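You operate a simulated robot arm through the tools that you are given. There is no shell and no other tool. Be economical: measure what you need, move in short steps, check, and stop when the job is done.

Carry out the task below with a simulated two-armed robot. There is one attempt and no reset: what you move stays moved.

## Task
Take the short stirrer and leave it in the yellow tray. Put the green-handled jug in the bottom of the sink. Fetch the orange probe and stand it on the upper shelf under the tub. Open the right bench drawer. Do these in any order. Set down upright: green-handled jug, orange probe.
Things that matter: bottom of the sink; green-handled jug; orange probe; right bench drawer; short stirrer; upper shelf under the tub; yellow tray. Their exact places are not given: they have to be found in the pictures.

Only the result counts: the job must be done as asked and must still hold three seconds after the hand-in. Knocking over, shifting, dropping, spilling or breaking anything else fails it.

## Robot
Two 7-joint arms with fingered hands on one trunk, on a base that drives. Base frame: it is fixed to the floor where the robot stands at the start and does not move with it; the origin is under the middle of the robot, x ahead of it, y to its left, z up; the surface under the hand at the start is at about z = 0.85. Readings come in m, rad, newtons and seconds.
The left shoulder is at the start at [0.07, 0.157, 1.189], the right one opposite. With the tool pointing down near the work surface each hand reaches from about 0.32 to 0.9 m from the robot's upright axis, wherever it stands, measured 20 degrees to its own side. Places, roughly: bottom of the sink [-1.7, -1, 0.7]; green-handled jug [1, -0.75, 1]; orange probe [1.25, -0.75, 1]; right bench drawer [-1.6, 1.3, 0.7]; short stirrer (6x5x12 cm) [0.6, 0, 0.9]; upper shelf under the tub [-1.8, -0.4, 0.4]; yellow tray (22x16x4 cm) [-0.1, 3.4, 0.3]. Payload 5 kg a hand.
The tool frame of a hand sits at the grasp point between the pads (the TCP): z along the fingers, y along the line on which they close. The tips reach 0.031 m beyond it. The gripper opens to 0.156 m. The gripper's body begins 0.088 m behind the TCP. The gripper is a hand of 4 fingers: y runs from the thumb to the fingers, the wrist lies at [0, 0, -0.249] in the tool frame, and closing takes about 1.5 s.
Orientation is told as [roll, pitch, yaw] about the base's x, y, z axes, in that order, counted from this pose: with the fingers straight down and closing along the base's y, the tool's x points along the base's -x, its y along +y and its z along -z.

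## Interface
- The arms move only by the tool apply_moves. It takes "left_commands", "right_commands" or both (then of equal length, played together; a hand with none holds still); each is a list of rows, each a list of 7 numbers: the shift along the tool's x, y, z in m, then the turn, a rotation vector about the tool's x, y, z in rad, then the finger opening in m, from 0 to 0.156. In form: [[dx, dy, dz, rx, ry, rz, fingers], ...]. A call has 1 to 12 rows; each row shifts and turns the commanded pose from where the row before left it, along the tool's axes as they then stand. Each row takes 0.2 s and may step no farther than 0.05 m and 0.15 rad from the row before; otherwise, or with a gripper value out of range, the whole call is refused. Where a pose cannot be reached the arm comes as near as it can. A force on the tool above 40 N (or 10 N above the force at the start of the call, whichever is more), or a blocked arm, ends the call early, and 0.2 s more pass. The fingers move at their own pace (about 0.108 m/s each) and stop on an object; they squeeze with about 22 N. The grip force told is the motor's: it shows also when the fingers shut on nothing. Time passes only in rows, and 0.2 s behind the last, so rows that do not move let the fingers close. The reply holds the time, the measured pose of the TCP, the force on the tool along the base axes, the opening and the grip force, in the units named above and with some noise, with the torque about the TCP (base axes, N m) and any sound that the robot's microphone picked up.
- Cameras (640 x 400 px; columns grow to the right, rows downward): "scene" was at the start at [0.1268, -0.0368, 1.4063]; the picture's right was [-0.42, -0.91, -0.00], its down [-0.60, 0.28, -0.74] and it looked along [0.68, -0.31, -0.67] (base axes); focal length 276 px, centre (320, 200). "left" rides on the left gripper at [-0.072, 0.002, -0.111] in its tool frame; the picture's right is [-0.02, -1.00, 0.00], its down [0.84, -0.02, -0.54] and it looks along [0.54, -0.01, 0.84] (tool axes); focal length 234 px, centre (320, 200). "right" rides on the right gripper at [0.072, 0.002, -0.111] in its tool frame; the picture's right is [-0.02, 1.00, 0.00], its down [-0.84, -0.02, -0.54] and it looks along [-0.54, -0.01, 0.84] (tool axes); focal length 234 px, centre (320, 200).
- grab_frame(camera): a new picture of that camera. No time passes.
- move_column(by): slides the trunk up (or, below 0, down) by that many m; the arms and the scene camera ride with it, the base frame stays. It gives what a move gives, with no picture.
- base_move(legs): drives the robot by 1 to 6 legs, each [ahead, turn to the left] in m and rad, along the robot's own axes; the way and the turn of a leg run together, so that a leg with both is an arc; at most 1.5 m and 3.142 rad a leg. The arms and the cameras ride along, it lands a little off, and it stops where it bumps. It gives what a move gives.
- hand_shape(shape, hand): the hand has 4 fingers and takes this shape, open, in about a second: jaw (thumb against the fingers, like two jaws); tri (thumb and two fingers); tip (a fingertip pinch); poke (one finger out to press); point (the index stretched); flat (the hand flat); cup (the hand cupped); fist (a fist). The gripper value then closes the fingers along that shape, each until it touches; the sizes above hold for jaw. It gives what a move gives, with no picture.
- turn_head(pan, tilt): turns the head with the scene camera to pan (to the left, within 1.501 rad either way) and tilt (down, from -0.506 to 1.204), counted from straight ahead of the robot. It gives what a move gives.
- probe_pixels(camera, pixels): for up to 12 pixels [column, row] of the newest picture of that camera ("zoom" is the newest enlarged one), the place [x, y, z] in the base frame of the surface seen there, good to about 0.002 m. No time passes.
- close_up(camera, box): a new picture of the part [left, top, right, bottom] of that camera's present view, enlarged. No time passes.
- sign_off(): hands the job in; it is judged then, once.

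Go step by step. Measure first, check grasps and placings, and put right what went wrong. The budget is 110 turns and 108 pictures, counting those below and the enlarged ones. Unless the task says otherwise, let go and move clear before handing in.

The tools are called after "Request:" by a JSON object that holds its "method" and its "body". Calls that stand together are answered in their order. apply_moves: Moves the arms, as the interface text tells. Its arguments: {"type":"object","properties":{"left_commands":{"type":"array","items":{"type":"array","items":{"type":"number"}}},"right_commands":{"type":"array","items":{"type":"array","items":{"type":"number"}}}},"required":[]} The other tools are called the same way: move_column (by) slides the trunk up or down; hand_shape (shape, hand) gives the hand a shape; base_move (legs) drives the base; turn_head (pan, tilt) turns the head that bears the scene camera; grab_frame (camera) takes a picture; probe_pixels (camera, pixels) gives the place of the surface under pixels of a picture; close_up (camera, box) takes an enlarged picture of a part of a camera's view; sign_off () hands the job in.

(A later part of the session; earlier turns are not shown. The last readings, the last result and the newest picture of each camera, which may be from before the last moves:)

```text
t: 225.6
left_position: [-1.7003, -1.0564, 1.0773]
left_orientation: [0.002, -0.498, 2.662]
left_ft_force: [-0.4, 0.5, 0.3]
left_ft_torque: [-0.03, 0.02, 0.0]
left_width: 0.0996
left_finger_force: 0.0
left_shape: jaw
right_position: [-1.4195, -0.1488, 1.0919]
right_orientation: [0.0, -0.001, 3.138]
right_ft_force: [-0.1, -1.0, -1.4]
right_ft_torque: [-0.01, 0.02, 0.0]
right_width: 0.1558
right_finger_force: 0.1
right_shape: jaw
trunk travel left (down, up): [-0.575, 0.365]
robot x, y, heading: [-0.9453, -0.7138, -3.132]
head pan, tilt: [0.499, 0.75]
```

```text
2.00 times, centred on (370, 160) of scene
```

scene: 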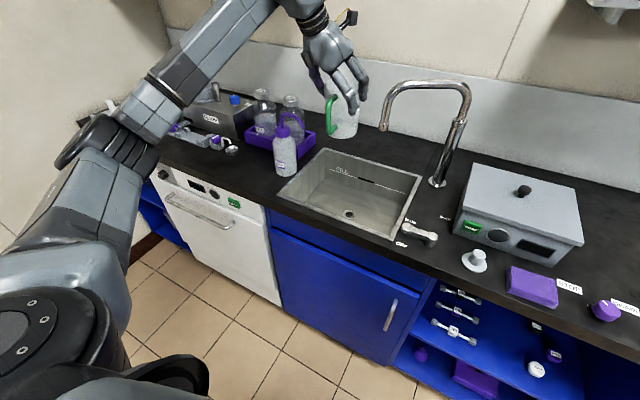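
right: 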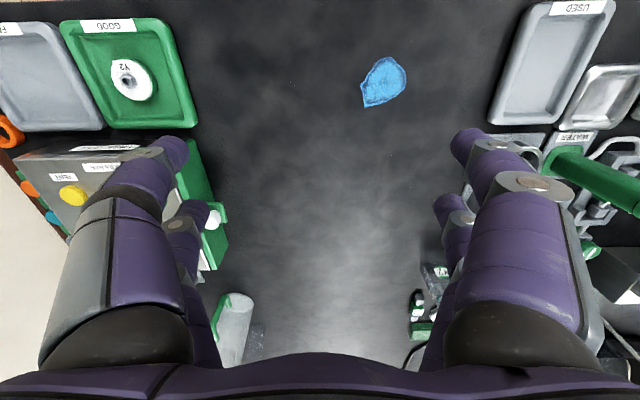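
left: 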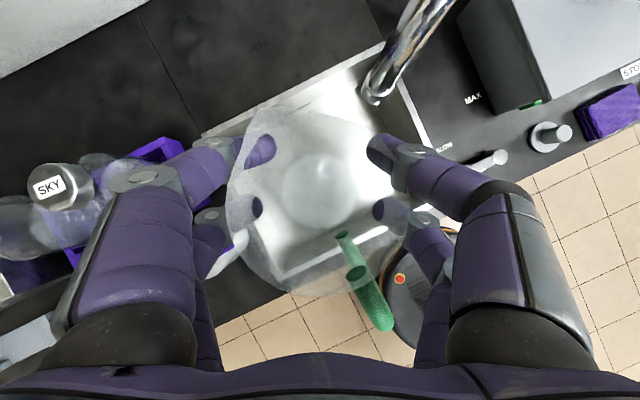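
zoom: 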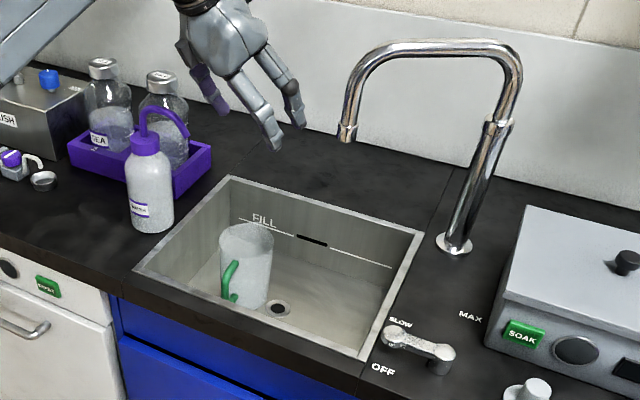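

The jug stands upright in the sink. I'll withdraw the left arm, back away, then straighten the left hand and bring the right hand forward for compact travel.

Request:
{"method": "apply_moves", "body": {"left_commands": [[-0.0192, 0, -0.0351, 0, 0, 0, 0.1], [-0.0192, 0, -0.0351, 0, 0, 0, 0.1], [0.0137, -0.0364, -0.0075, 0, 0, 0, 0.1], [0.0137, -0.0364, -0.0075, 0, 0, 0, 0.1], [0.0137, -0.0364, -0.0075, 0, 0, 0, 0.1], [0.0137, -0.0364, -0.0075, 0, 0, 0, 0.1], [0.0137, -0.0364, -0.0075, 0, 0, 0, 0.1], [0.0137, -0.0364, -0.0075, 0, 0, 0, 0.1], [0.0137, -0.0364, -0.0075, 0, 0, 0, 0.1], [0.0137, -0.0364, -0.0075, 0, 0, 0, 0.1]]}}

Request:
{"method": "base_move", "body": {"legs": [[-0.5, 0]]}}

Request:
{"method": "apply_moves", "body": {"left_commands": [[0, 0, 0, 0, 0.125, 0, 0.1], [0, 0, 0, 0, 0.125, 0, 0.1], [0, 0, 0, 0, 0.125, 0, 0.1], [0, 0, 0, 0, 0.125, 0, 0.1], [0, 0, 0, 0, 0, -0.12, 0.1], [0, 0, 0, 0, 0, -0.12, 0.1], [0, 0, 0, 0, 0, -0.12, 0.1], [0, 0, 0, 0, 0, -0.12, 0.1], [0, 0, 0, 0, 0, 0, 0.1], [0, 0, 0, 0, 0, 0, 0.1]], "right_commands": [[-0.014, 0.0425, 0, 0, 0, 0, 0.156], [-0.014, 0.0425, 0, 0, 0, 0, 0.156], [-0.014, 0.0425, 0, 0, 0, 0, 0.156], [-0.014, 0.0425, 0, 0, 0, 0, 0.156], [-0.014, 0.0425, 0, 0, 0, 0, 0.156], [-0.014, 0.0425, 0, 0, 0, 0, 0.156], [-0.014, 0.0425, 0, 0, 0, 0, 0.156], [-0.014, 0.0425, 0, 0, 0, 0, 0.156], [-0.014, 0.0425, 0, 0, 0, 0, 0.156], [0, 0, -0.03, 0, 0, 0, 0.156]]}}

Request:
{"method": "base_move", "body": {"legs": [[0, 1.57], [0.9, 0], [0, 1.57], [0.9, 0]]}}

Request:
{"method": "turn_head", "body": {"pan": 0.1, "tilt": 0.4}}

Request:
{"method": "grab_frame", "body": {"camera": "scene"}}

```text
t: 227.8
left_position: [-1.4539, -0.8505, 1.159]
left_orientation: [0.002, -0.499, 2.662]
left_ft_force: [-0.1, 0.8, 0.3]
left_ft_torque: [-0.04, 0.05, 0.01]
left_width: 0.0995
left_finger_force: 0.1
left_shape: jaw
right_position: [-1.4201, -0.1482, 1.0935]
right_orientation: [0.0, -0.001, 3.139]
right_ft_force: [0.5, 1.1, 0.8]
right_ft_torque: [-0.04, 0.04, -0.01]
right_width: 0.1559
right_finger_force: 0.1
right_shape: jaw
trunk travel left (down, up): [-0.575, 0.365]
robot x, y, heading: [-0.9411, -0.7182, -3.137]
head pan, tilt: [0.499, 0.75]
```

```text
t: 230.8
left_position: [-0.9422, -0.8514, 1.1588]
left_orientation: [-0.003, -0.5, 2.675]
left_ft_force: [-0.2, 0.0, -0.1]
left_ft_torque: [0.01, -0.02, 0.01]
left_width: 0.0995
left_finger_force: 0.1
left_shape: jaw
right_position: [-0.9167, -0.1482, 1.0933]
right_orientation: [0.0, -0.002, -3.132]
right_ft_force: [0.6, 0.8, 0.4]
right_ft_torque: [0.0, -0.01, -0.05]
right_width: 0.1559
right_finger_force: 0.0
right_shape: jaw
trunk travel left (down, up): [-0.575, 0.365]
robot x, y, heading: [-0.4297, -0.7095, -3.118]
head pan, tilt: [0.499, 0.75]
```

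```text
t: 233.0
left_position: [-0.94, -0.852, 1.1597]
left_orientation: [0.001, -0.001, -3.128]
left_ft_force: [0.0, -1.0, -0.4]
left_ft_torque: [-0.01, 0.05, 0.03]
left_width: 0.0997
left_finger_force: 0.0
left_shape: jaw
right_position: [-1.0384, -0.5311, 1.1232]
right_orientation: [-0.001, -0.005, -3.132]
right_ft_force: [0.4, 0.4, -0.2]
right_ft_torque: [-0.07, 0.04, 0.03]
right_width: 0.1558
right_finger_force: 0.0
right_shape: jaw
trunk travel left (down, up): [-0.575, 0.365]
robot x, y, heading: [-0.4348, -0.7059, -3.12]
head pan, tilt: [0.499, 0.75]
```

```text
t: 241.0
left_position: [-0.2589, -2.0474, 1.1589]
left_orientation: [0.002, -0.003, -1.546]
left_ft_force: [0.8, 0.4, -0.1]
left_ft_torque: [-0.01, 0.03, 0.03]
left_width: 0.0995
left_finger_force: 0.1
left_shape: jaw
right_position: [-0.578, -2.1417, 1.1222]
right_orientation: [-0.001, 0.004, -1.543]
right_ft_force: [-0.6, -0.4, 0.4]
right_ft_torque: [0.03, -0.04, 0.02]
right_width: 0.156
right_finger_force: 0.1
right_shape: jaw
trunk travel left (down, up): [-0.575, 0.365]
robot x, y, heading: [-0.4089, -1.5447, -1.545]
head pan, tilt: [0.499, 0.75]
stopped in leg 2: the robot was blocked; the commanded pose is now the measured one
```

```text
t: 241.9
left_position: [-0.2596, -2.0463, 1.1595]
left_orientation: [0.0, -0.002, -1.546]
left_ft_force: [0.0, 0.6, 0.1]
left_ft_torque: [-0.01, 0.01, 0.04]
left_width: 0.0995
left_finger_force: 0.1
left_shape: jaw
right_position: [-0.5771, -2.1421, 1.1223]
right_orientation: [-0.001, 0.003, -1.542]
right_ft_force: [0.0, 0.1, -0.1]
right_ft_torque: [-0.02, 0.02, 0.0]
right_width: 0.1559
right_finger_force: 0.0
right_shape: jaw
trunk travel left (down, up): [-0.575, 0.365]
robot x, y, heading: [-0.4049, -1.5406, -1.544]
head pan, tilt: [0.099, 0.4]
```

```text
26 pictures are left
```

scene: 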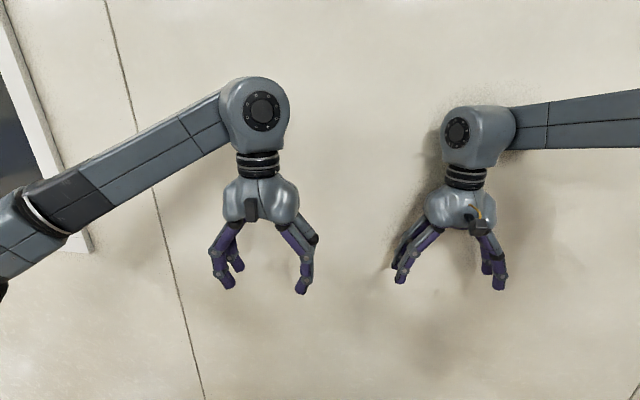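

The right hand touched the bare wall, nothing else. I'll back up, turn and pass along the bench's right end at y about -1.59.

Request:
{"method": "base_move", "body": {"legs": [[-0.15, 0], [0, 1.275], [0.75, 0], [0, 0.27]]}}

Request:
{"method": "grab_frame", "body": {"camera": "scene"}}

```text
t: 251.0
left_position: [0.8262, -1.4539, 1.1589]
left_orientation: [0.001, 0.0, 0.007]
left_ft_force: [-1.0, 0.0, 0.0]
left_ft_torque: [-0.03, -0.01, -0.03]
left_width: 0.0996
left_finger_force: 0.1
left_shape: jaw
right_position: [0.9145, -1.7727, 1.1195]
right_orientation: [-0.001, 0.008, 0.011]
right_ft_force: [-0.1, -1.5, -0.5]
right_ft_torque: [-0.01, 0.02, 0.0]
right_width: 0.1559
right_finger_force: 0.0
right_shape: jaw
trunk travel left (down, up): [-0.575, 0.365]
robot x, y, heading: [0.3161, -1.5944, 0.007]
head pan, tilt: [0.099, 0.4]
```

```text
25 pictures are left
```

scene: 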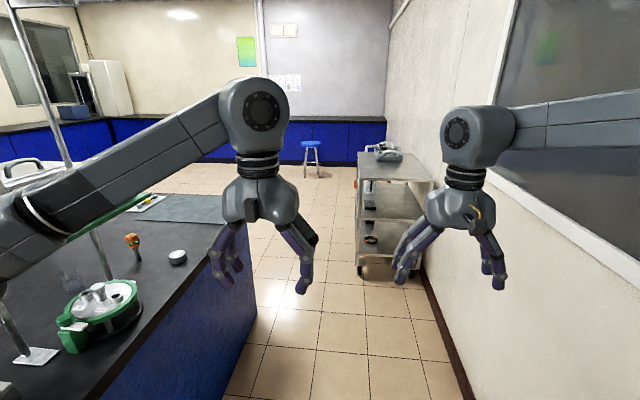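

The orange probe is visible at (132,240). I'll check the left elbow and rack positions before moving forward.

Request:
{"method": "probe_pixels", "body": {"camera": "scene", "pixels": [[20, 220], [60, 195], [110, 215], [140, 205], [50, 100], [100, 260], [132, 240], [178, 258], [250, 300], [245, 240], [360, 250], [30, 355]]}}

Request:
{"method": "close_up", "body": {"camera": "scene", "box": [40, 200, 240, 325]}}

```text
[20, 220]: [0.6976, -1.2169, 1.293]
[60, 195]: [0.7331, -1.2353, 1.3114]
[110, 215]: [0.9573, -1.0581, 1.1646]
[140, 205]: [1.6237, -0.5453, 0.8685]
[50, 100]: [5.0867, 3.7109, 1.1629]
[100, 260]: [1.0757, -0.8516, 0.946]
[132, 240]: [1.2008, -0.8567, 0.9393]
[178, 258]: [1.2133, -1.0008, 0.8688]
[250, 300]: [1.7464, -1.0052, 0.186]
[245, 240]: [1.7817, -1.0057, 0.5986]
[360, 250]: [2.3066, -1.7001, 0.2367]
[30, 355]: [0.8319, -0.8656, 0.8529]
```

```text
3.20 times, centred on (140, 262) of scene
```

zoom: 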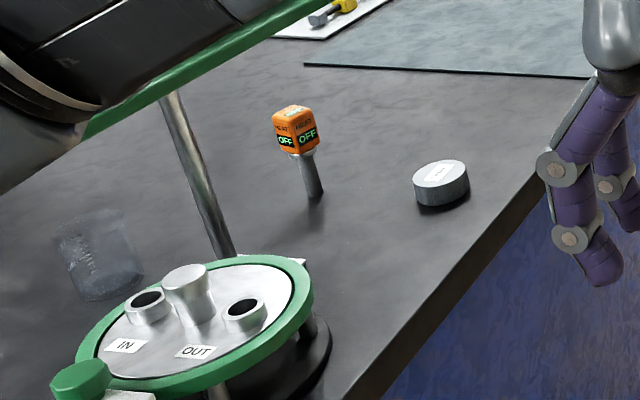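

There is 15 cm of clearance between the forearm and the rack. I'll pull the left hand back a little, drive to x about 1.26 and turn to face the probe.

Request:
{"method": "apply_moves", "body": {"left_commands": [[0.04, 0, 0, 0, 0, 0, 0.1], [0.04, 0, 0, 0, 0, 0, 0.1], [0.04, 0, 0, 0, 0, 0, 0.1]]}}

Request:
{"method": "base_move", "body": {"legs": [[0.94, 0], [0, 1.56]]}}

Request:
{"method": "turn_head", "body": {"pan": 0.1, "tilt": 0.7}}

Request:
{"method": "grab_frame", "body": {"camera": "scene"}}

```text
t: 251.8
left_position: [0.7044, -1.4535, 1.1582]
left_orientation: [0.001, 0.002, 0.007]
left_ft_force: [0.0, 0.5, 0.7]
left_ft_torque: [0.01, -0.04, -0.03]
left_width: 0.0994
left_finger_force: 0.1
left_shape: jaw
right_position: [0.9149, -1.7737, 1.1196]
right_orientation: [-0.004, 0.008, 0.01]
right_ft_force: [0.4, -1.0, 0.2]
right_ft_torque: [-0.01, 0.0, 0.01]
right_width: 0.1559
right_finger_force: 0.1
right_shape: jaw
trunk travel left (down, up): [-0.575, 0.365]
robot x, y, heading: [0.3133, -1.5922, 0.015]
head pan, tilt: [0.099, 0.4]
```

```text
t: 258.6
left_position: [1.4379, -1.2533, 1.1619]
left_orientation: [0.012, -0.014, 0.675]
left_ft_force: [-0.6, -1.7, -0.1]
left_ft_torque: [0.21, -0.01, 0.0]
left_width: 0.0996
left_finger_force: 0.2
left_shape: jaw
right_position: [1.8008, -1.3462, 1.131]
right_orientation: [0.007, -0.016, 0.724]
right_ft_force: [-1.0, -1.4, 0.8]
right_ft_torque: [0.1, -0.05, -0.03]
right_width: 0.156
right_finger_force: 0.0
right_shape: jaw
trunk travel left (down, up): [-0.575, 0.365]
robot x, y, heading: [1.2399, -1.5834, 0.709]
head pan, tilt: [0.099, 0.4]
heard: snap
stopped in leg 2: the robot was blocked; the commanded pose is now the measured one
```

```text
t: 259.4
left_position: [1.4439, -1.2434, 1.1594]
left_orientation: [0.013, -0.005, 0.69]
left_ft_force: [0.2, 0.2, 0.4]
left_ft_torque: [0.0, -0.02, 0.02]
left_width: 0.0996
left_finger_force: 0.0
left_shape: jaw
right_position: [1.8077, -1.3368, 1.1243]
right_orientation: [0.006, -0.005, 0.728]
right_ft_force: [0.4, 0.5, -0.6]
right_ft_torque: [0.01, 0.02, 0.01]
right_width: 0.1559
right_finger_force: 0.0
right_shape: jaw
trunk travel left (down, up): [-0.575, 0.365]
robot x, y, heading: [1.2373, -1.5834, 0.713]
head pan, tilt: [0.099, 0.7]
```

```text
23 pictures are left
```

scene: 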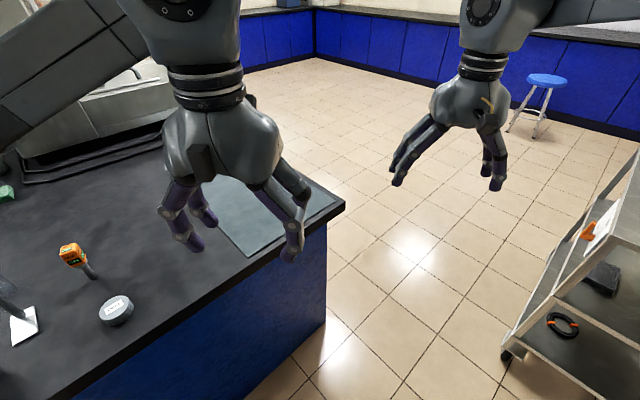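

A snap was heard and the turn was blocked, with the left elbow probably touching the rack. I'll look left at once.

Request:
{"method": "turn_head", "body": {"pan": 1.2, "tilt": 0.5}}

Request:
{"method": "grab_frame", "body": {"camera": "scene"}}

```text
t: 260.8
left_position: [1.4448, -1.2438, 1.1592]
left_orientation: [0.014, -0.004, 0.689]
left_ft_force: [-0.7, 0.2, 0.4]
left_ft_torque: [0.03, 0.0, 0.0]
left_width: 0.0999
left_finger_force: 0.0
left_shape: jaw
right_position: [1.8073, -1.3371, 1.1247]
right_orientation: [0.005, -0.004, 0.728]
right_ft_force: [-0.2, 0.3, 0.1]
right_ft_torque: [0.04, -0.01, 0.01]
right_width: 0.1559
right_finger_force: 0.1
right_shape: jaw
trunk travel left (down, up): [-0.575, 0.365]
robot x, y, heading: [1.2392, -1.5845, 0.719]
head pan, tilt: [1.201, 0.499]
```

```text
22 pictures are left
```

scene: 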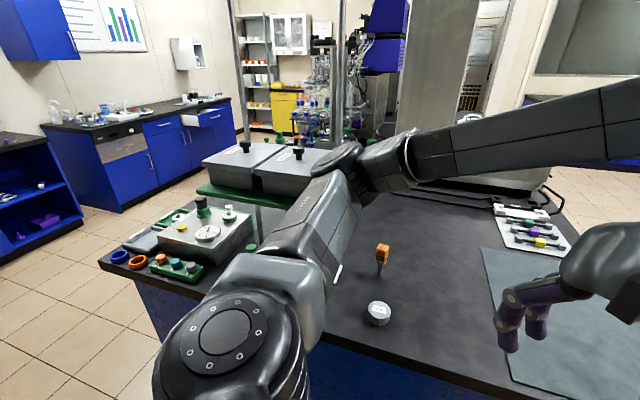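

The left elbow is against the rack corner; the boxes still stand in place. I'll reverse the turn, move further out and turn there, clear of the rack.

Request:
{"method": "base_move", "body": {"legs": [[0, -0.965], [0.3, 0], [0, 2.13]]}}

Request:
{"method": "turn_head", "body": {"pan": 0.1, "tilt": 0.6}}

Request:
{"method": "grab_frame", "body": {"camera": "scene"}}

```text
t: 261.5
left_position: [1.4447, -1.246, 1.1598]
left_orientation: [0.011, -0.01, 0.683]
left_ft_force: [0.1, 0.6, -0.8]
left_ft_torque: [0.02, 0.02, -0.02]
left_width: 0.0999
left_finger_force: 0.1
left_shape: jaw
right_position: [1.806, -1.3391, 1.1272]
right_orientation: [0.004, -0.008, 0.727]
right_ft_force: [-0.1, -0.7, 0.5]
right_ft_torque: [0.01, -0.01, 0.01]
right_width: 0.1557
right_finger_force: 0.0
right_shape: jaw
trunk travel left (down, up): [-0.575, 0.365]
robot x, y, heading: [1.2379, -1.5788, 0.707]
head pan, tilt: [1.201, 0.499]
stopped in leg 1: the robot was blocked; the commanded pose is now the measured one
```

```text
t: 262.8
left_position: [1.4445, -1.2441, 1.1587]
left_orientation: [0.013, -0.006, 0.685]
left_ft_force: [-1.1, 1.1, -0.6]
left_ft_torque: [0.0, 0.0, 0.02]
left_width: 0.1001
left_finger_force: 0.1
left_shape: jaw
right_position: [1.8081, -1.3381, 1.1246]
right_orientation: [0.004, -0.006, 0.726]
right_ft_force: [0.4, -0.1, 0.4]
right_ft_torque: [0.0, -0.01, 0.0]
right_width: 0.1559
right_finger_force: 0.0
right_shape: jaw
trunk travel left (down, up): [-0.575, 0.365]
robot x, y, heading: [1.2403, -1.5778, 0.709]
head pan, tilt: [0.099, 0.6]
```

```text
21 pictures are left
```

scene: 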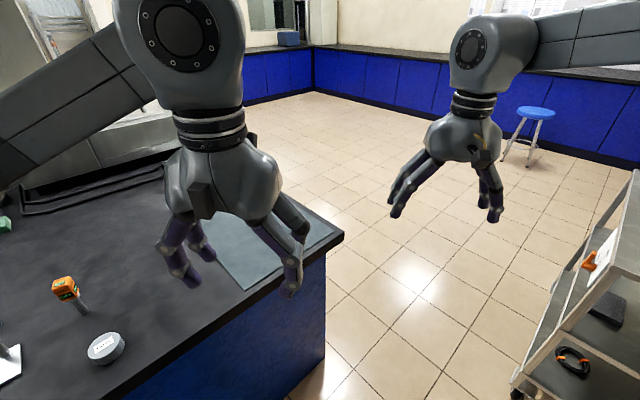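

Turning back is blocked too, so the left elbow must be caught. I'll look closely at it.

Request:
{"method": "turn_head", "body": {"pan": 1.2, "tilt": 0.35}}

Request:
{"method": "close_up", "body": {"camera": "scene", "box": [160, 120, 480, 320]}}

Request:
{"method": "probe_pixels", "body": {"camera": "zoom", "pixels": [[360, 180], [400, 150], [300, 250], [240, 150], [120, 140], [80, 200], [250, 230], [180, 210], [450, 170], [200, 100], [350, 60], [345, 140]]}}

```text
t: 264.1
left_position: [1.4444, -1.2436, 1.1584]
left_orientation: [0.013, -0.006, 0.687]
left_ft_force: [-0.1, 0.1, 0.4]
left_ft_torque: [0.0, 0.03, 0.03]
left_width: 0.1
left_finger_force: 0.0
left_shape: jaw
right_position: [1.8085, -1.3385, 1.1248]
right_orientation: [0.005, -0.006, 0.727]
right_ft_force: [-0.8, -0.4, 0.1]
right_ft_torque: [0.01, 0.01, 0.01]
right_width: 0.1559
right_finger_force: 0.0
right_shape: jaw
trunk travel left (down, up): [-0.575, 0.365]
robot x, y, heading: [1.2422, -1.5835, 0.706]
head pan, tilt: [1.201, 0.351]
```

```text
2.00 times, centred on (320, 220) of scene
```

zoom: 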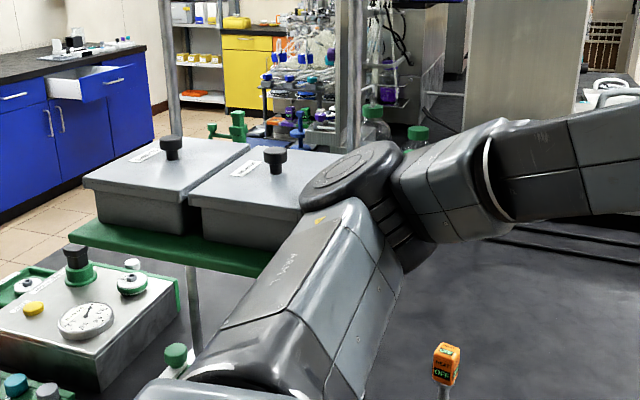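

```text
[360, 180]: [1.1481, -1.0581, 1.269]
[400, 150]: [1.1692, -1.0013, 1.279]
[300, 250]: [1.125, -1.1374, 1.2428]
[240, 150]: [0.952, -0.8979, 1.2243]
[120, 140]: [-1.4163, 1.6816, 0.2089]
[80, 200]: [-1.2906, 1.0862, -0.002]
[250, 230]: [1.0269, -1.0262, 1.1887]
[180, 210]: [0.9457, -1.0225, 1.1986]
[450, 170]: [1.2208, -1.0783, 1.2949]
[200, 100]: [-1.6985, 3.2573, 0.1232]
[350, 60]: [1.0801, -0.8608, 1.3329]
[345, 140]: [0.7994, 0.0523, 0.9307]
```

The left elbow at (1.12,-1.04) leans on the clamps box, which still sits aligned on the shelf. I'll extend the left hand forward to draw the elbow inward and away, then turn back.

Request:
{"method": "apply_moves", "body": {"left_commands": [[-0.03, -0.02, 0, 0, 0, 0, 0.1], [-0.03, -0.02, 0, 0, 0, 0, 0.1], [-0.03, -0.02, 0, 0, 0, 0, 0.1], [-0.03, -0.02, 0, 0, 0, 0, 0.1], [-0.03, -0.01, 0, 0, 0, 0, 0.1], [-0.03, 0, 0, 0, 0, 0, 0.1]]}}

Request:
{"method": "base_move", "body": {"legs": [[0, -0.4]]}}

```text
t: 265.6
left_position: [1.633, -1.1956, 1.1587]
left_orientation: [0.005, -0.01, 0.687]
left_ft_force: [0.2, 0.7, 0.4]
left_ft_torque: [-0.03, 0.02, 0.03]
left_width: 0.0995
left_finger_force: 0.1
left_shape: jaw
right_position: [1.7994, -1.3347, 1.1285]
right_orientation: [-0.003, -0.008, 0.727]
right_ft_force: [-0.6, 0.8, 0.2]
right_ft_torque: [-0.01, -0.03, -0.02]
right_width: 0.1559
right_finger_force: 0.1
right_shape: jaw
trunk travel left (down, up): [-0.575, 0.365]
robot x, y, heading: [1.2397, -1.5826, 0.708]
head pan, tilt: [1.201, 0.351]
heard: snap
```

```text
t: 267.1
left_position: [1.7512, -1.3795, 1.1595]
left_orientation: [0.006, -0.011, 0.287]
left_ft_force: [-0.3, -0.3, 0.1]
left_ft_torque: [0.0, 0.03, 0.0]
left_width: 0.0998
left_finger_force: 0.1
left_shape: jaw
right_position: [1.8513, -1.5737, 1.1275]
right_orientation: [0.0, -0.01, 0.327]
right_ft_force: [-0.2, 0.1, 0.1]
right_ft_torque: [0.01, 0.0, -0.02]
right_width: 0.1561
right_finger_force: 0.0
right_shape: jaw
trunk travel left (down, up): [-0.575, 0.365]
robot x, y, heading: [1.2368, -1.5819, 0.31]
head pan, tilt: [1.201, 0.351]
```

I'm free again. Now I move further out and turn to face the probe, clear of the rack.

Request:
{"method": "base_move", "body": {"legs": [[0, -0.56], [0.3, 0], [0, 2.12]]}}

Request:
{"method": "turn_head", "body": {"pan": 0.2, "tilt": 0.6}}

Request:
{"method": "grab_frame", "body": {"camera": "scene"}}

```text
t: 275.8
left_position: [1.3342, -1.141, 1.1589]
left_orientation: [0.005, -0.01, 1.839]
left_ft_force: [-0.6, 0.1, -0.5]
left_ft_torque: [-0.01, -0.01, 0.01]
left_width: 0.0996
left_finger_force: 0.0
left_shape: jaw
right_position: [1.529, -1.0455, 1.1284]
right_orientation: [-0.002, -0.011, 1.879]
right_ft_force: [1.6, -0.5, -0.5]
right_ft_torque: [0.01, 0.01, 0.0]
right_width: 0.156
right_finger_force: 0.0
right_shape: jaw
trunk travel left (down, up): [-0.575, 0.365]
robot x, y, heading: [1.5261, -1.6583, 1.858]
head pan, tilt: [1.201, 0.351]
```

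```text
t: 277.1
left_position: [1.336, -1.1425, 1.1599]
left_orientation: [0.005, -0.009, 1.839]
left_ft_force: [-0.9, -0.8, -0.6]
left_ft_torque: [0.01, -0.01, 0.02]
left_width: 0.0998
left_finger_force: 0.1
left_shape: jaw
right_position: [1.5292, -1.0439, 1.1282]
right_orientation: [-0.002, -0.01, 1.878]
right_ft_force: [0.0, -0.1, -0.4]
right_ft_torque: [0.03, 0.01, 0.01]
right_width: 0.1562
right_finger_force: 0.0
right_shape: jaw
trunk travel left (down, up): [-0.575, 0.365]
robot x, y, heading: [1.5288, -1.6558, 1.858]
head pan, tilt: [0.201, 0.6]
```

```text
19 pictures are left
```

scene: 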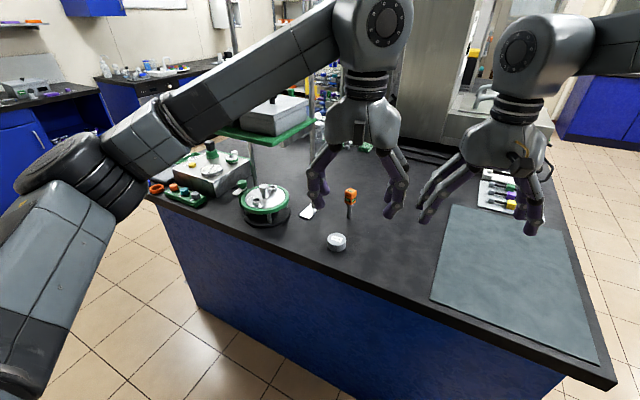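

I'm well placed. I'll pull the left hand back, and yaw the right hand 0.54 rad left then pitch it 1.2 rad forward, so it can hold the probe near-horizontally and later fit into the low shelf.

Request:
{"method": "apply_moves", "body": {"left_commands": [[0.04, 0.01, 0, 0, 0, 0, 0.1], [0.04, 0.01, 0, 0, 0, 0, 0.1], [0.04, 0.01, 0, 0, 0, 0, 0.1], [0.03, 0, 0, 0, 0, 0, 0.1], [0, 0, 0, 0, 0, 0, 0.1], [0, 0, 0, 0, 0, 0, 0.1], [0, 0, 0, 0, 0, 0, 0.1], [0, 0, 0, 0, 0, 0, 0.1], [0, 0, 0, 0, 0, 0, 0.1], [0, 0, 0, 0, 0, 0, 0.1], [0, 0, 0, 0, 0, 0, 0.1], [0, 0, 0, 0, 0, 0, 0.1]], "right_commands": [[0, 0, 0, 0, 0, -0.136, 0.1], [0, 0, 0, 0, 0, -0.136, 0.1], [0, 0, 0, 0, 0, -0.136, 0.1], [0, 0, 0, 0, 0, -0.134, 0.1], [0, 0, 0, 0, -0.149, 0, 0.08], [0, 0, 0, 0, -0.149, 0, 0.08], [0, 0, 0, 0, -0.149, 0, 0.08], [0, 0, 0, 0, -0.149, 0, 0.08], [0, 0, 0, 0, -0.149, 0, 0.08], [0, 0, 0, 0, -0.149, 0, 0.08], [0, 0, 0, 0, -0.149, 0, 0.08], [0, 0, 0, 0, -0.147, 0, 0.08]]}}

Request:
{"method": "grab_frame", "body": {"camera": "right"}}

```text
t: 279.6
left_position: [1.3454, -1.2929, 1.1583]
left_orientation: [0.007, -0.012, 1.839]
left_ft_force: [-0.3, 0.8, -0.2]
left_ft_torque: [-0.02, 0.02, -0.02]
left_width: 0.0998
left_finger_force: 0.1
left_shape: jaw
right_position: [1.5309, -1.0445, 1.1282]
right_orientation: [-0.016, -1.2, 2.434]
right_ft_force: [0.3, -0.2, 0.1]
right_ft_torque: [-0.04, 0.02, 0.03]
right_width: 0.0806
right_finger_force: 0.1
right_shape: jaw
trunk travel left (down, up): [-0.575, 0.365]
robot x, y, heading: [1.5248, -1.656, 1.856]
head pan, tilt: [0.201, 0.6]
```

```text
18 pictures are left
```

right: 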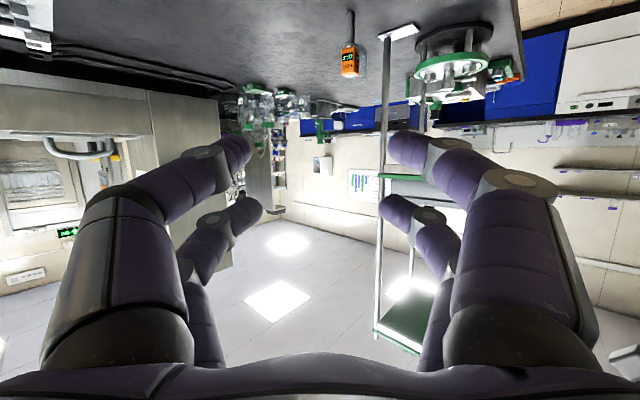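

The probe appears at (348,60), inverted in this camera's view. I'll measure it precisely.

Request:
{"method": "probe_pixels", "body": {"camera": "right", "pixels": [[348, 60], [350, 28], [349, 72], [342, 60], [356, 62], [350, 40], [352, 15]]}}

```text
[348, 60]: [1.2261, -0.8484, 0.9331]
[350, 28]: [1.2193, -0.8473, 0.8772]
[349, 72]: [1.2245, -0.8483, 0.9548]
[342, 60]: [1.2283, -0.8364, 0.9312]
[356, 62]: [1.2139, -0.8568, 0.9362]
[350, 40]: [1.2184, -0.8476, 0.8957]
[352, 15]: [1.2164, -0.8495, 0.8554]
```

The probe axis is at about (1.212,-0.8435), with its head from z 0.92 to 0.955. I'll move to 10 cm before it at grasp height.

Request:
{"method": "apply_moves", "body": {"right_commands": [[0.0026, 0.0068, 0.0376, 0, 0, 0, 0.07], [0.0026, 0.0068, 0.0376, 0, 0, 0, 0.07], [0.0026, 0.0068, 0.0376, 0, 0, 0, 0.07], [0.0026, 0.0068, 0.0376, 0, 0, 0, 0.07], [0.0026, 0.0068, 0.0376, 0, 0, 0, 0.07], [0.0026, 0.0068, 0.0376, 0, 0, 0, 0.07], [0.0026, 0.0068, 0.0376, 0, 0, 0, 0.07], [0.0026, 0.0068, 0.0376, 0, 0, 0, 0.07], [0.035, 0, 0.0136, 0, 0, 0, 0.07], [0.035, 0, 0.0136, 0, 0, 0, 0.07], [0, 0, 0, 0, 0, 0, 0.07]]}}

Request:
{"method": "grab_frame", "body": {"camera": "right"}}

```text
t: 282.1
left_position: [1.3438, -1.2947, 1.1587]
left_orientation: [0.005, -0.009, 1.839]
left_ft_force: [0.3, -0.1, 0.0]
left_ft_torque: [-0.01, -0.03, 0.0]
left_width: 0.0998
left_finger_force: 0.0
left_shape: jaw
right_position: [1.3192, -0.9172, 0.9486]
right_orientation: [-0.021, -1.198, 2.438]
right_ft_force: [0.6, -0.8, -0.1]
right_ft_torque: [0.01, -0.05, 0.0]
right_width: 0.0707
right_finger_force: 0.1
right_shape: jaw
right hand out of reach, approached as far as the arm can: row 9, 10
trunk travel left (down, up): [-0.575, 0.365]
robot x, y, heading: [1.5251, -1.6545, 1.862]
head pan, tilt: [0.201, 0.6]
```

```text
17 pictures are left
```

right: 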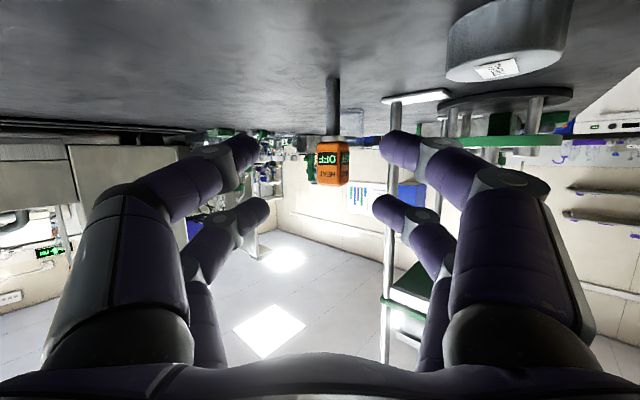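

The arm hit a joint limit here. I'll raise the right hand 12 cm, lower the trunk 12 cm for a better arm angle, and check.

Request:
{"method": "apply_moves", "body": {"right_commands": [[-0.0373, 0, -0.0145, 0, 0, 0, 0.07], [-0.0373, 0, -0.0145, 0, 0, 0, 0.07], [-0.0373, 0, -0.0145, 0, 0, 0, 0.07]]}}

Request:
{"method": "move_column", "body": {"by": -0.12}}

Request:
{"method": "apply_moves", "body": {"right_commands": [[0, 0, 0, 0, 0, 0, 0.07], [0, 0, 0, 0, 0, 0, 0.07]]}}

```text
t: 282.9
left_position: [1.3443, -1.2946, 1.1583]
left_orientation: [0.005, -0.013, 1.838]
left_ft_force: [-0.2, 0.2, 0.6]
left_ft_torque: [0.03, -0.03, 0.03]
left_width: 0.0999
left_finger_force: 0.1
left_shape: jaw
right_position: [1.3187, -0.9195, 1.0689]
right_orientation: [-0.02, -1.199, 2.437]
right_ft_force: [0.2, 0.0, 0.4]
right_ft_torque: [0.02, -0.04, -0.02]
right_width: 0.0706
right_finger_force: 0.1
right_shape: jaw
trunk travel left (down, up): [-0.575, 0.365]
robot x, y, heading: [1.5305, -1.6586, 1.863]
head pan, tilt: [0.201, 0.6]
```

```text
t: 284.4
left_position: [1.3443, -1.2947, 1.039]
left_orientation: [0.005, -0.012, 1.838]
left_ft_force: [1.1, 0.9, 0.4]
left_ft_torque: [0.03, 0.0, 0.03]
left_width: 0.0996
left_finger_force: 0.1
left_shape: jaw
right_position: [1.3176, -0.9186, 0.9496]
right_orientation: [-0.018, -1.196, 2.438]
right_ft_force: [0.0, 0.3, 0.2]
right_ft_torque: [0.03, 0.0, -0.02]
right_width: 0.0703
right_finger_force: 0.0
right_shape: jaw
trunk travel left (down, up): [-0.455, 0.485]
robot x, y, heading: [1.5262, -1.6577, 1.859]
head pan, tilt: [0.201, 0.6]
```

```text
t: 284.9
left_position: [1.3444, -1.2951, 1.0391]
left_orientation: [0.005, -0.011, 1.839]
left_ft_force: [0.4, 0.2, -1.7]
left_ft_torque: [-0.02, -0.02, 0.03]
left_width: 0.1
left_finger_force: 0.2
left_shape: jaw
right_position: [1.319, -0.9167, 0.9483]
right_orientation: [-0.019, -1.197, 2.436]
right_ft_force: [0.5, 0.2, -0.1]
right_ft_torque: [0.01, -0.01, -0.01]
right_width: 0.0704
right_finger_force: 0.1
right_shape: jaw
trunk travel left (down, up): [-0.455, 0.485]
robot x, y, heading: [1.5283, -1.6621, 1.86]
head pan, tilt: [0.201, 0.6]
```

The arm now answers properly. I'll correct laterally by 13 mm and 23 mm down, then advance to the probe.

Request:
{"method": "apply_moves", "body": {"right_commands": [[0.0214, 0.0133, 0.0083, 0, 0, 0, 0.06], [-0.0117, 0, 0.03, 0, 0, 0, 0.06], [-0.0117, 0, 0.03, 0, 0, 0, 0.06], [-0.0058, 0, 0.015, 0, 0, 0, 0.06], [0, 0, 0, 0, 0, 0, 0.06]]}}

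Request:
{"method": "grab_frame", "body": {"camera": "right"}}

```text
t: 286.1
left_position: [1.3437, -1.2944, 1.0371]
left_orientation: [0.004, -0.01, 1.837]
left_ft_force: [-0.2, 0.1, -0.4]
left_ft_torque: [-0.03, 0.0, -0.01]
left_width: 0.0997
left_finger_force: 0.1
left_shape: jaw
right_position: [1.2688, -0.8822, 0.9345]
right_orientation: [-0.018, -1.197, 2.435]
right_ft_force: [0.6, -1.3, 0.1]
right_ft_torque: [0.01, 0.04, 0.02]
right_width: 0.0603
right_finger_force: 0.0
right_shape: jaw
right hand out of reach, approached as far as the arm can: row 3, 4
trunk travel left (down, up): [-0.455, 0.485]
robot x, y, heading: [1.5242, -1.6581, 1.864]
head pan, tilt: [0.201, 0.6]
```

```text
16 pictures are left
```

right: 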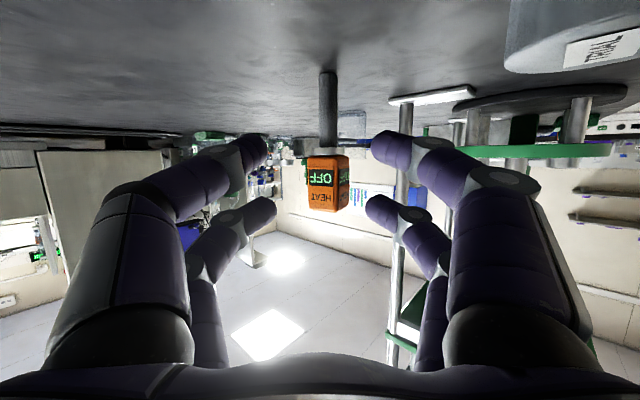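

Out of reach again, and the probe is well centred. I'll back the hand off 12 cm, bring the base 12 cm closer, and re-aim.

Request:
{"method": "apply_moves", "body": {"right_commands": [[0.0145, 0, -0.0373, 0, 0, 0, 0.06], [0.0145, 0, -0.0373, 0, 0, 0, 0.06], [0.0145, 0, -0.0373, 0, 0, 0, 0.06]]}}

Request:
{"method": "base_move", "body": {"legs": [[0.12, 0]]}}

Request:
{"method": "apply_moves", "body": {"right_commands": [[0, 0.036, 0, 0, 0, 0, 0.06], [0, 0.036, 0, 0, 0, 0, 0.06], [0, 0, 0, 0, 0, 0, 0.06]]}}

Request:
{"method": "grab_frame", "body": {"camera": "right"}}

```text
t: 286.9
left_position: [1.3444, -1.2957, 1.0386]
left_orientation: [0.008, -0.011, 1.837]
left_ft_force: [0.4, 0.1, -0.5]
left_ft_torque: [0.04, 0.08, 0.05]
left_width: 0.0998
left_finger_force: 0.0
left_shape: jaw
right_position: [1.3607, -0.9613, 0.9349]
right_orientation: [-0.017, -1.2, 2.436]
right_ft_force: [-0.2, -0.6, 0.3]
right_ft_torque: [-0.01, 0.04, 0.02]
right_width: 0.0605
right_finger_force: 0.0
right_shape: jaw
trunk travel left (down, up): [-0.455, 0.485]
robot x, y, heading: [1.5294, -1.657, 1.857]
head pan, tilt: [0.201, 0.6]
```

```text
t: 288.2
left_position: [1.3095, -1.1798, 1.0378]
left_orientation: [0.005, -0.009, 1.837]
left_ft_force: [0.1, 0.4, -0.3]
left_ft_torque: [-0.05, 0.03, 0.0]
left_width: 0.0998
left_finger_force: 0.0
left_shape: jaw
right_position: [1.3267, -0.8479, 0.9343]
right_orientation: [-0.018, -1.197, 2.433]
right_ft_force: [-0.4, 1.0, 0.4]
right_ft_torque: [0.0, 0.02, 0.0]
right_width: 0.0608
right_finger_force: 0.1
right_shape: jaw
trunk travel left (down, up): [-0.455, 0.485]
robot x, y, heading: [1.4925, -1.541, 1.857]
head pan, tilt: [0.201, 0.6]
```

```text
t: 289.0
left_position: [1.3124, -1.1817, 1.0391]
left_orientation: [0.008, -0.009, 1.838]
left_ft_force: [-0.1, -0.1, -0.3]
left_ft_torque: [-0.01, 0.04, -0.01]
left_width: 0.0999
left_finger_force: 0.0
left_shape: jaw
right_position: [1.2807, -0.903, 0.934]
right_orientation: [-0.017, -1.198, 2.434]
right_ft_force: [-0.7, -0.4, 0.2]
right_ft_torque: [0.01, -0.01, 0.01]
right_width: 0.0602
right_finger_force: 0.1
right_shape: jaw
trunk travel left (down, up): [-0.455, 0.485]
robot x, y, heading: [1.4977, -1.5452, 1.858]
head pan, tilt: [0.201, 0.6]
```

```text
15 pictures are left
```

right: 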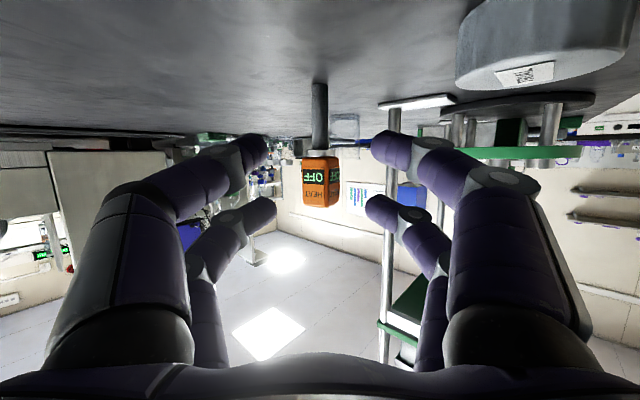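

The probe is centred between the fingers. I'll advance the last 9 cm.

Request:
{"method": "apply_moves", "body": {"right_commands": [[-0.0088, 0, 0.0291, 0, 0, 0, 0.06], [-0.0088, 0, 0.0291, 0, 0, 0, 0.06], [-0.0088, 0, 0.0291, 0, 0, 0, 0.06], [0, 0, 0, 0, 0, 0, 0.06]]}}

Request:
{"method": "grab_frame", "body": {"camera": "right"}}

```text
t: 290.0
left_position: [1.3112, -1.1821, 1.0379]
left_orientation: [0.007, -0.012, 1.836]
left_ft_force: [-0.4, -0.3, 0.2]
left_ft_torque: [0.02, -0.02, 0.02]
left_width: 0.0998
left_finger_force: 0.1
left_shape: jaw
right_position: [1.2149, -0.8437, 0.9286]
right_orientation: [-0.022, -1.197, 2.437]
right_ft_force: [-0.2, -0.1, -0.9]
right_ft_torque: [0.01, -0.01, -0.01]
right_width: 0.0605
right_finger_force: 0.0
right_shape: jaw
right hand out of reach, approached as far as the arm can: row 3
trunk travel left (down, up): [-0.455, 0.485]
robot x, y, heading: [1.4882, -1.5429, 1.854]
head pan, tilt: [0.201, 0.6]
```

```text
14 pictures are left
```

right: 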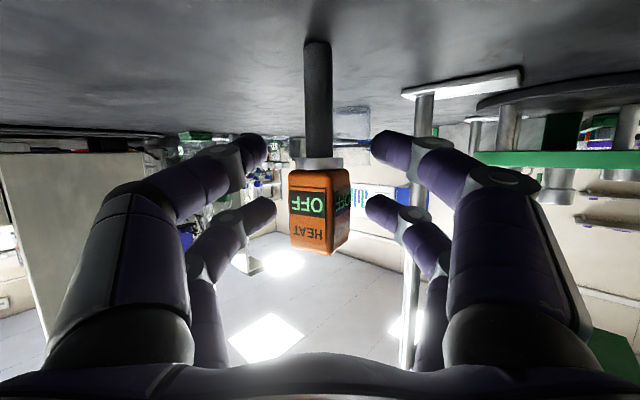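

The upper finger pair faces the orange head and the lower pair faces the rod. Closing now.

Request:
{"method": "apply_moves", "body": {"right_commands": [[0, 0, 0, 0, 0, 0, 0.04], [0, 0, 0, 0, 0, 0, 0.02], [0, 0, 0, 0, 0, 0, 0.0], [0, 0, 0, 0, 0, 0, 0.0], [0, 0, 0, 0, 0, 0, 0.0], [0, 0, 0, 0, 0, 0, 0.0]]}}

Request:
{"method": "grab_frame", "body": {"camera": "right"}}

```text
t: 291.4
left_position: [1.3124, -1.1808, 1.038]
left_orientation: [0.006, -0.011, 1.836]
left_ft_force: [0.4, 0.0, 0.2]
left_ft_torque: [-0.03, 0.03, -0.03]
left_width: 0.0997
left_finger_force: 0.1
left_shape: jaw
right_position: [1.2152, -0.8438, 0.9285]
right_orientation: [-0.019, -1.197, 2.437]
right_ft_force: [0.1, -0.5, -0.4]
right_ft_torque: [0.02, -0.05, 0.0]
right_width: 0.0
right_finger_force: 22.1
right_shape: jaw
trunk travel left (down, up): [-0.455, 0.485]
robot x, y, heading: [1.4951, -1.5435, 1.857]
head pan, tilt: [0.201, 0.6]
```

```text
13 pictures are left
```

right: 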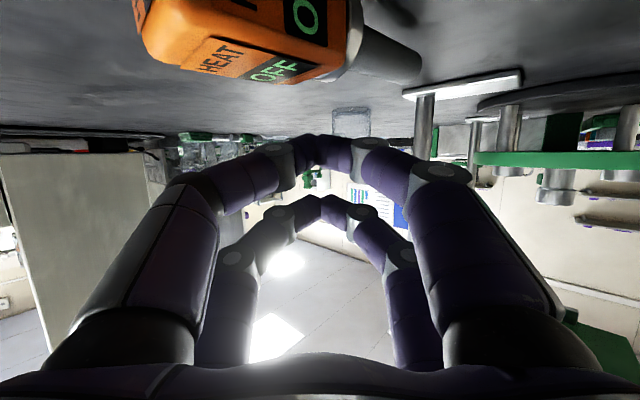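

The probe was squeezed out backwards and fell onto the bench beside the hand. I'll raise the hand straight up and locate it.

Request:
{"method": "apply_moves", "body": {"right_commands": [[-0.0373, 0, -0.0145, 0, 0, 0, 0.0], [-0.0373, 0, -0.0145, 0, 0, 0, 0.0], [-0.0373, 0, -0.0145, 0, 0, 0, 0.0], [-0.0373, 0, -0.0145, 0, 0, 0, 0.0], [-0.0373, 0, -0.0145, 0, 0, 0, 0.03], [-0.0186, 0, -0.0072, 0, 0, 0, 0.06]]}}

Request:
{"method": "turn_head", "body": {"pan": 0.2, "tilt": 0.75}}

Request:
{"method": "grab_frame", "body": {"camera": "scene"}}

```text
t: 292.8
left_position: [1.3119, -1.182, 1.0399]
left_orientation: [0.006, -0.01, 1.836]
left_ft_force: [0.1, -1.0, 0.6]
left_ft_torque: [0.0, 0.02, -0.02]
left_width: 0.0998
left_finger_force: 0.1
left_shape: jaw
right_position: [1.2139, -0.8443, 1.1474]
right_orientation: [-0.02, -1.198, 2.437]
right_ft_force: [0.4, -0.1, -0.1]
right_ft_torque: [-0.02, -0.01, -0.01]
right_width: 0.0597
right_finger_force: 0.0
right_shape: jaw
trunk travel left (down, up): [-0.455, 0.485]
robot x, y, heading: [1.494, -1.5447, 1.852]
head pan, tilt: [0.201, 0.6]
```

```text
t: 293.5
left_position: [1.3113, -1.1811, 1.0378]
left_orientation: [0.004, -0.011, 1.835]
left_ft_force: [-0.4, -0.6, -0.1]
left_ft_torque: [-0.01, -0.03, 0.02]
left_width: 0.1
left_finger_force: 0.2
left_shape: jaw
right_position: [1.2132, -0.8428, 1.1478]
right_orientation: [-0.02, -1.197, 2.436]
right_ft_force: [0.1, 0.7, 0.6]
right_ft_torque: [0.01, 0.04, -0.04]
right_width: 0.0597
right_finger_force: 0.1
right_shape: jaw
trunk travel left (down, up): [-0.455, 0.485]
robot x, y, heading: [1.4917, -1.5448, 1.859]
head pan, tilt: [0.201, 0.75]
```

```text
12 pictures are left
```

scene: 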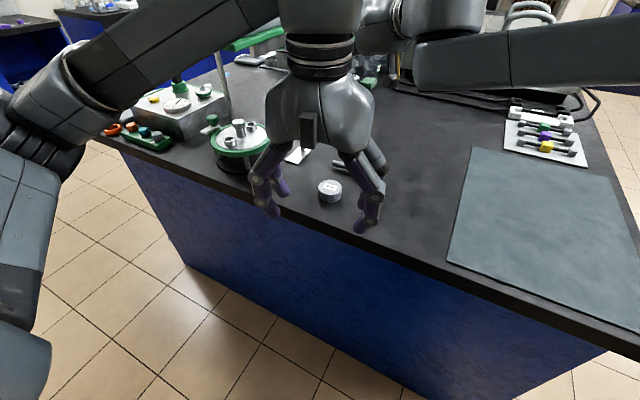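

The probe is hidden behind the left hand, with its rod just showing at (345,165). I'll pull the left hand away and tip the right hand upright above the area for a clear look.

Request:
{"method": "apply_moves", "body": {"left_commands": [[0.04, 0.02, 0, 0, 0, 0, 0.1], [0.04, 0.02, 0, 0, 0, 0, 0.1], [0.04, 0.02, 0, 0, 0, 0, 0.1], [0, 0.0, 0, 0, 0, 0, 0.1], [0, 0, 0, 0, 0, 0, 0.1], [0, 0, 0, 0, 0, 0, 0.1], [0, 0, 0, 0, 0, 0, 0.1], [0, 0, 0, 0, 0, 0, 0.1], [0, 0, 0, 0, 0, 0, 0.1], [0, 0, 0, 0, 0, 0, 0.1], [0, 0, 0, 0, 0, 0, 0.1]], "right_commands": [[0.01, 0, -0.02, 0, 0.149, 0, 0.1], [0.01, 0, -0.02, 0, 0.149, 0, 0.1], [0.01, 0, 0, 0, 0.149, 0, 0.1], [0.01, 0, 0, 0, 0.149, 0, 0.1], [0.01, 0, 0, 0, 0.149, 0, 0.1], [0.01, 0, 0, 0, 0.149, 0, 0.1], [0.02, 0, 0, 0, 0.149, 0, 0.1], [0.02, 0, 0, 0, 0.149, 0, 0.1], [0, 0, 0, 0, 0, 0, 0.1], [0, 0, 0, 0, 0, 0, 0.1], [0, 0, 0, 0, 0, 0, 0.1]]}}

Request:
{"method": "grab_frame", "body": {"camera": "right"}}

```text
t: 295.9
left_position: [1.2811, -1.3129, 1.0377]
left_orientation: [0.006, -0.009, 1.835]
left_ft_force: [-0.1, 0.0, 0.0]
left_ft_torque: [0.03, -0.04, -0.02]
left_width: 0.0998
left_finger_force: 0.0
left_shape: jaw
right_position: [1.4375, -0.8742, 1.1496]
right_orientation: [-0.005, -0.055, 2.418]
right_ft_force: [-1.0, -0.1, -0.6]
right_ft_torque: [-0.02, 0.0, -0.01]
right_width: 0.0997
right_finger_force: 0.1
right_shape: jaw
right hand out of reach, approached as far as the arm can: row 4, 5, 6, 7, 8
trunk travel left (down, up): [-0.455, 0.485]
robot x, y, heading: [1.4925, -1.545, 1.862]
head pan, tilt: [0.201, 0.75]
```

```text
11 pictures are left
```

right: 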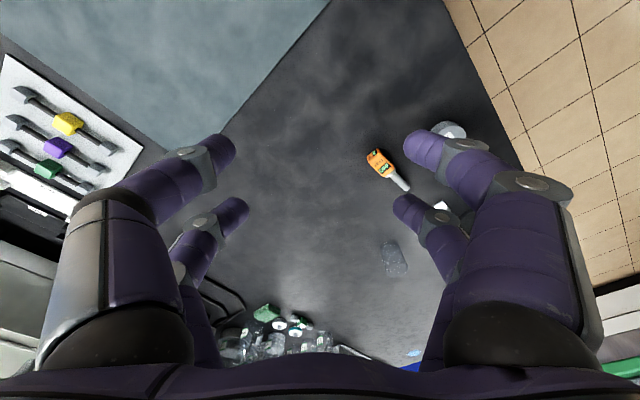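

The probe lies on the bench with its head at (380,162) and its rod towards (407,188). I'll measure it.

Request:
{"method": "probe_pixels", "body": {"camera": "right", "pixels": [[374, 153], [380, 162], [386, 172], [393, 177], [400, 182], [407, 188], [372, 160], [388, 162], [448, 130], [395, 260]]}}

Request:
{"method": "close_up", "body": {"camera": "right", "box": [340, 120, 440, 220]}}

```text
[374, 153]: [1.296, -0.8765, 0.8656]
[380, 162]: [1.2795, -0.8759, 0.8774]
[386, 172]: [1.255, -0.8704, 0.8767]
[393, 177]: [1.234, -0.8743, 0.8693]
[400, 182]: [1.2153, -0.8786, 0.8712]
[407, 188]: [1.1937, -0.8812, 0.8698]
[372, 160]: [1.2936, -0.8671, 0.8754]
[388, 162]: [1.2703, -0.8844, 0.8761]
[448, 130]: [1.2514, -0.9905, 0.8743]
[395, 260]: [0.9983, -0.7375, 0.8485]
```

```text
4.00 times, centred on (390, 170) of right
```

zoom: 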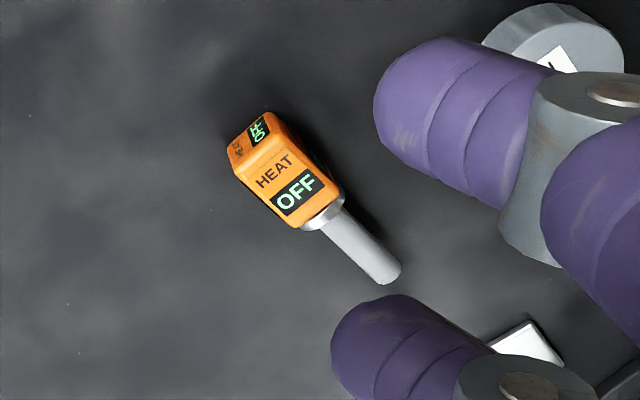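

The probe lies along x with its head at (1.273,-0.875) and its rod pointing to -x, ending at x 1.19. To stand it later, the hand should grasp from above at yaw 0. I'll rotate the right hand there in free space and check it reaches.

Request:
{"method": "apply_moves", "body": {"right_commands": [[0.02, 0, 0, 0, 0.055, 0, 0.08], [0.02, 0, 0, 0, 0, 0.142, 0.08], [0, 0, 0, 0, 0, 0.142, 0.08], [0, 0, 0, 0, 0, 0.142, 0.08], [0, 0, 0, 0, 0, 0.142, 0.08], [0, 0, 0, 0, 0, 0.142, 0.08], [0, 0, 0, 0, 0, 0.142, 0.08], [0, 0, 0, 0, 0, 0.142, 0.08], [0, 0, 0, 0, 0, 0.142, 0.08], [0, 0, 0, 0, 0, 0.142, 0.08], [0, 0, 0, 0, 0, 0.142, 0.08], [0, 0, 0, 0, 0, 0.142, 0.08]]}}

Request:
{"method": "apply_moves", "body": {"right_commands": [[0, 0, 0, 0, 0, 0.142, 0.08], [0, 0, 0, 0, 0, 0.142, 0.08], [0, 0, 0, 0, 0, 0.142, 0.08], [0, 0, 0, 0, 0, 0.142, 0.08], [0, 0, 0, 0, 0, 0.142, 0.08], [0, 0, 0, 0, 0, 0.142, 0.08], [0, 0, 0, 0, 0, 0, 0.08]]}}

```text
t: 298.5
left_position: [1.2808, -1.313, 1.0373]
left_orientation: [0.005, -0.009, 1.836]
left_ft_force: [-0.4, -0.2, -0.1]
left_ft_torque: [0.0, 0.01, 0.0]
left_width: 0.0997
left_finger_force: 0.0
left_shape: jaw
right_position: [1.4663, -0.9012, 1.1469]
right_orientation: [0.003, -0.005, 0.849]
right_ft_force: [0.6, 0.9, 0.7]
right_ft_torque: [0.03, 0.01, -0.02]
right_width: 0.0806
right_finger_force: 0.2
right_shape: jaw
trunk travel left (down, up): [-0.455, 0.485]
robot x, y, heading: [1.4989, -1.5462, 1.856]
head pan, tilt: [0.201, 0.75]
```

```text
t: 300.1
left_position: [1.283, -1.3133, 1.0377]
left_orientation: [0.008, -0.01, 1.836]
left_ft_force: [0.0, -0.6, -0.6]
left_ft_torque: [-0.06, 0.01, 0.02]
left_width: 0.0998
left_finger_force: 0.1
left_shape: jaw
right_position: [1.4661, -0.9027, 1.146]
right_orientation: [0.003, -0.003, -0.001]
right_ft_force: [0.1, -0.9, 0.6]
right_ft_torque: [0.03, 0.0, 0.02]
right_width: 0.0805
right_finger_force: 0.1
right_shape: jaw
trunk travel left (down, up): [-0.455, 0.485]
robot x, y, heading: [1.4949, -1.5463, 1.853]
head pan, tilt: [0.201, 0.75]
```

Yaw 0 is reachable. I'll move above the probe and descend partway.

Request:
{"method": "apply_moves", "body": {"right_commands": [[0.0357, 0.0045, 0.0, 0, 0, -0.08, 0.07], [0.0357, 0.0045, 0.0, 0, 0, 0, 0.07], [0.0357, 0.0045, 0.0, 0, 0, 0, 0.07], [0.0357, 0.0045, 0.0, 0, 0, 0, 0.07], [0.0357, 0.0045, 0.0, 0, 0, 0, 0.07], [0.0357, 0.0045, 0.0, 0, 0, 0, 0.07], [0, 0, 0.04, 0, 0, 0, 0.07], [0, 0, 0.04, 0, 0, 0, 0.07], [0, 0, 0.04, 0, 0, 0, 0.07], [0, 0, 0.04, 0, 0, 0, 0.07], [0, 0, 0, 0, 0, 0, 0.07]]}}

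Request:
{"method": "grab_frame", "body": {"camera": "right"}}

```text
t: 302.5
left_position: [1.2815, -1.3139, 1.0372]
left_orientation: [0.006, -0.012, 1.837]
left_ft_force: [-0.2, -0.5, 0.9]
left_ft_torque: [-0.03, 0.0, 0.01]
left_width: 0.0999
left_finger_force: 0.0
left_shape: jaw
right_position: [1.4298, -0.9165, 0.9861]
right_orientation: [0.005, -0.003, 0.079]
right_ft_force: [0.7, -0.4, -0.3]
right_ft_torque: [0.02, -0.02, 0.03]
right_width: 0.0705
right_finger_force: 0.0
right_shape: jaw
right hand out of reach, approached as far as the arm can: row 1, 2, 3, 4, 5, 6
trunk travel left (down, up): [-0.455, 0.485]
robot x, y, heading: [1.4942, -1.545, 1.855]
head pan, tilt: [0.201, 0.75]
```

```text
9 pictures are left
```

right: 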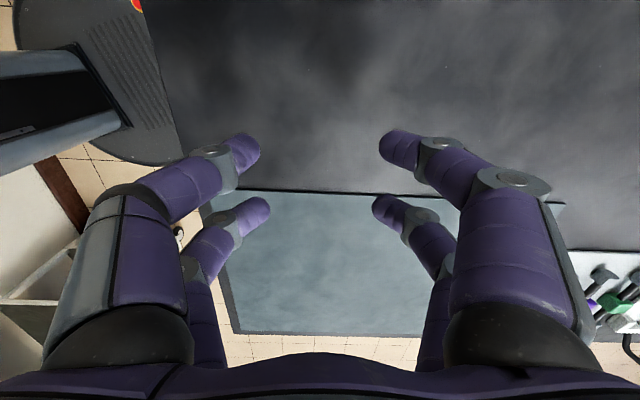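

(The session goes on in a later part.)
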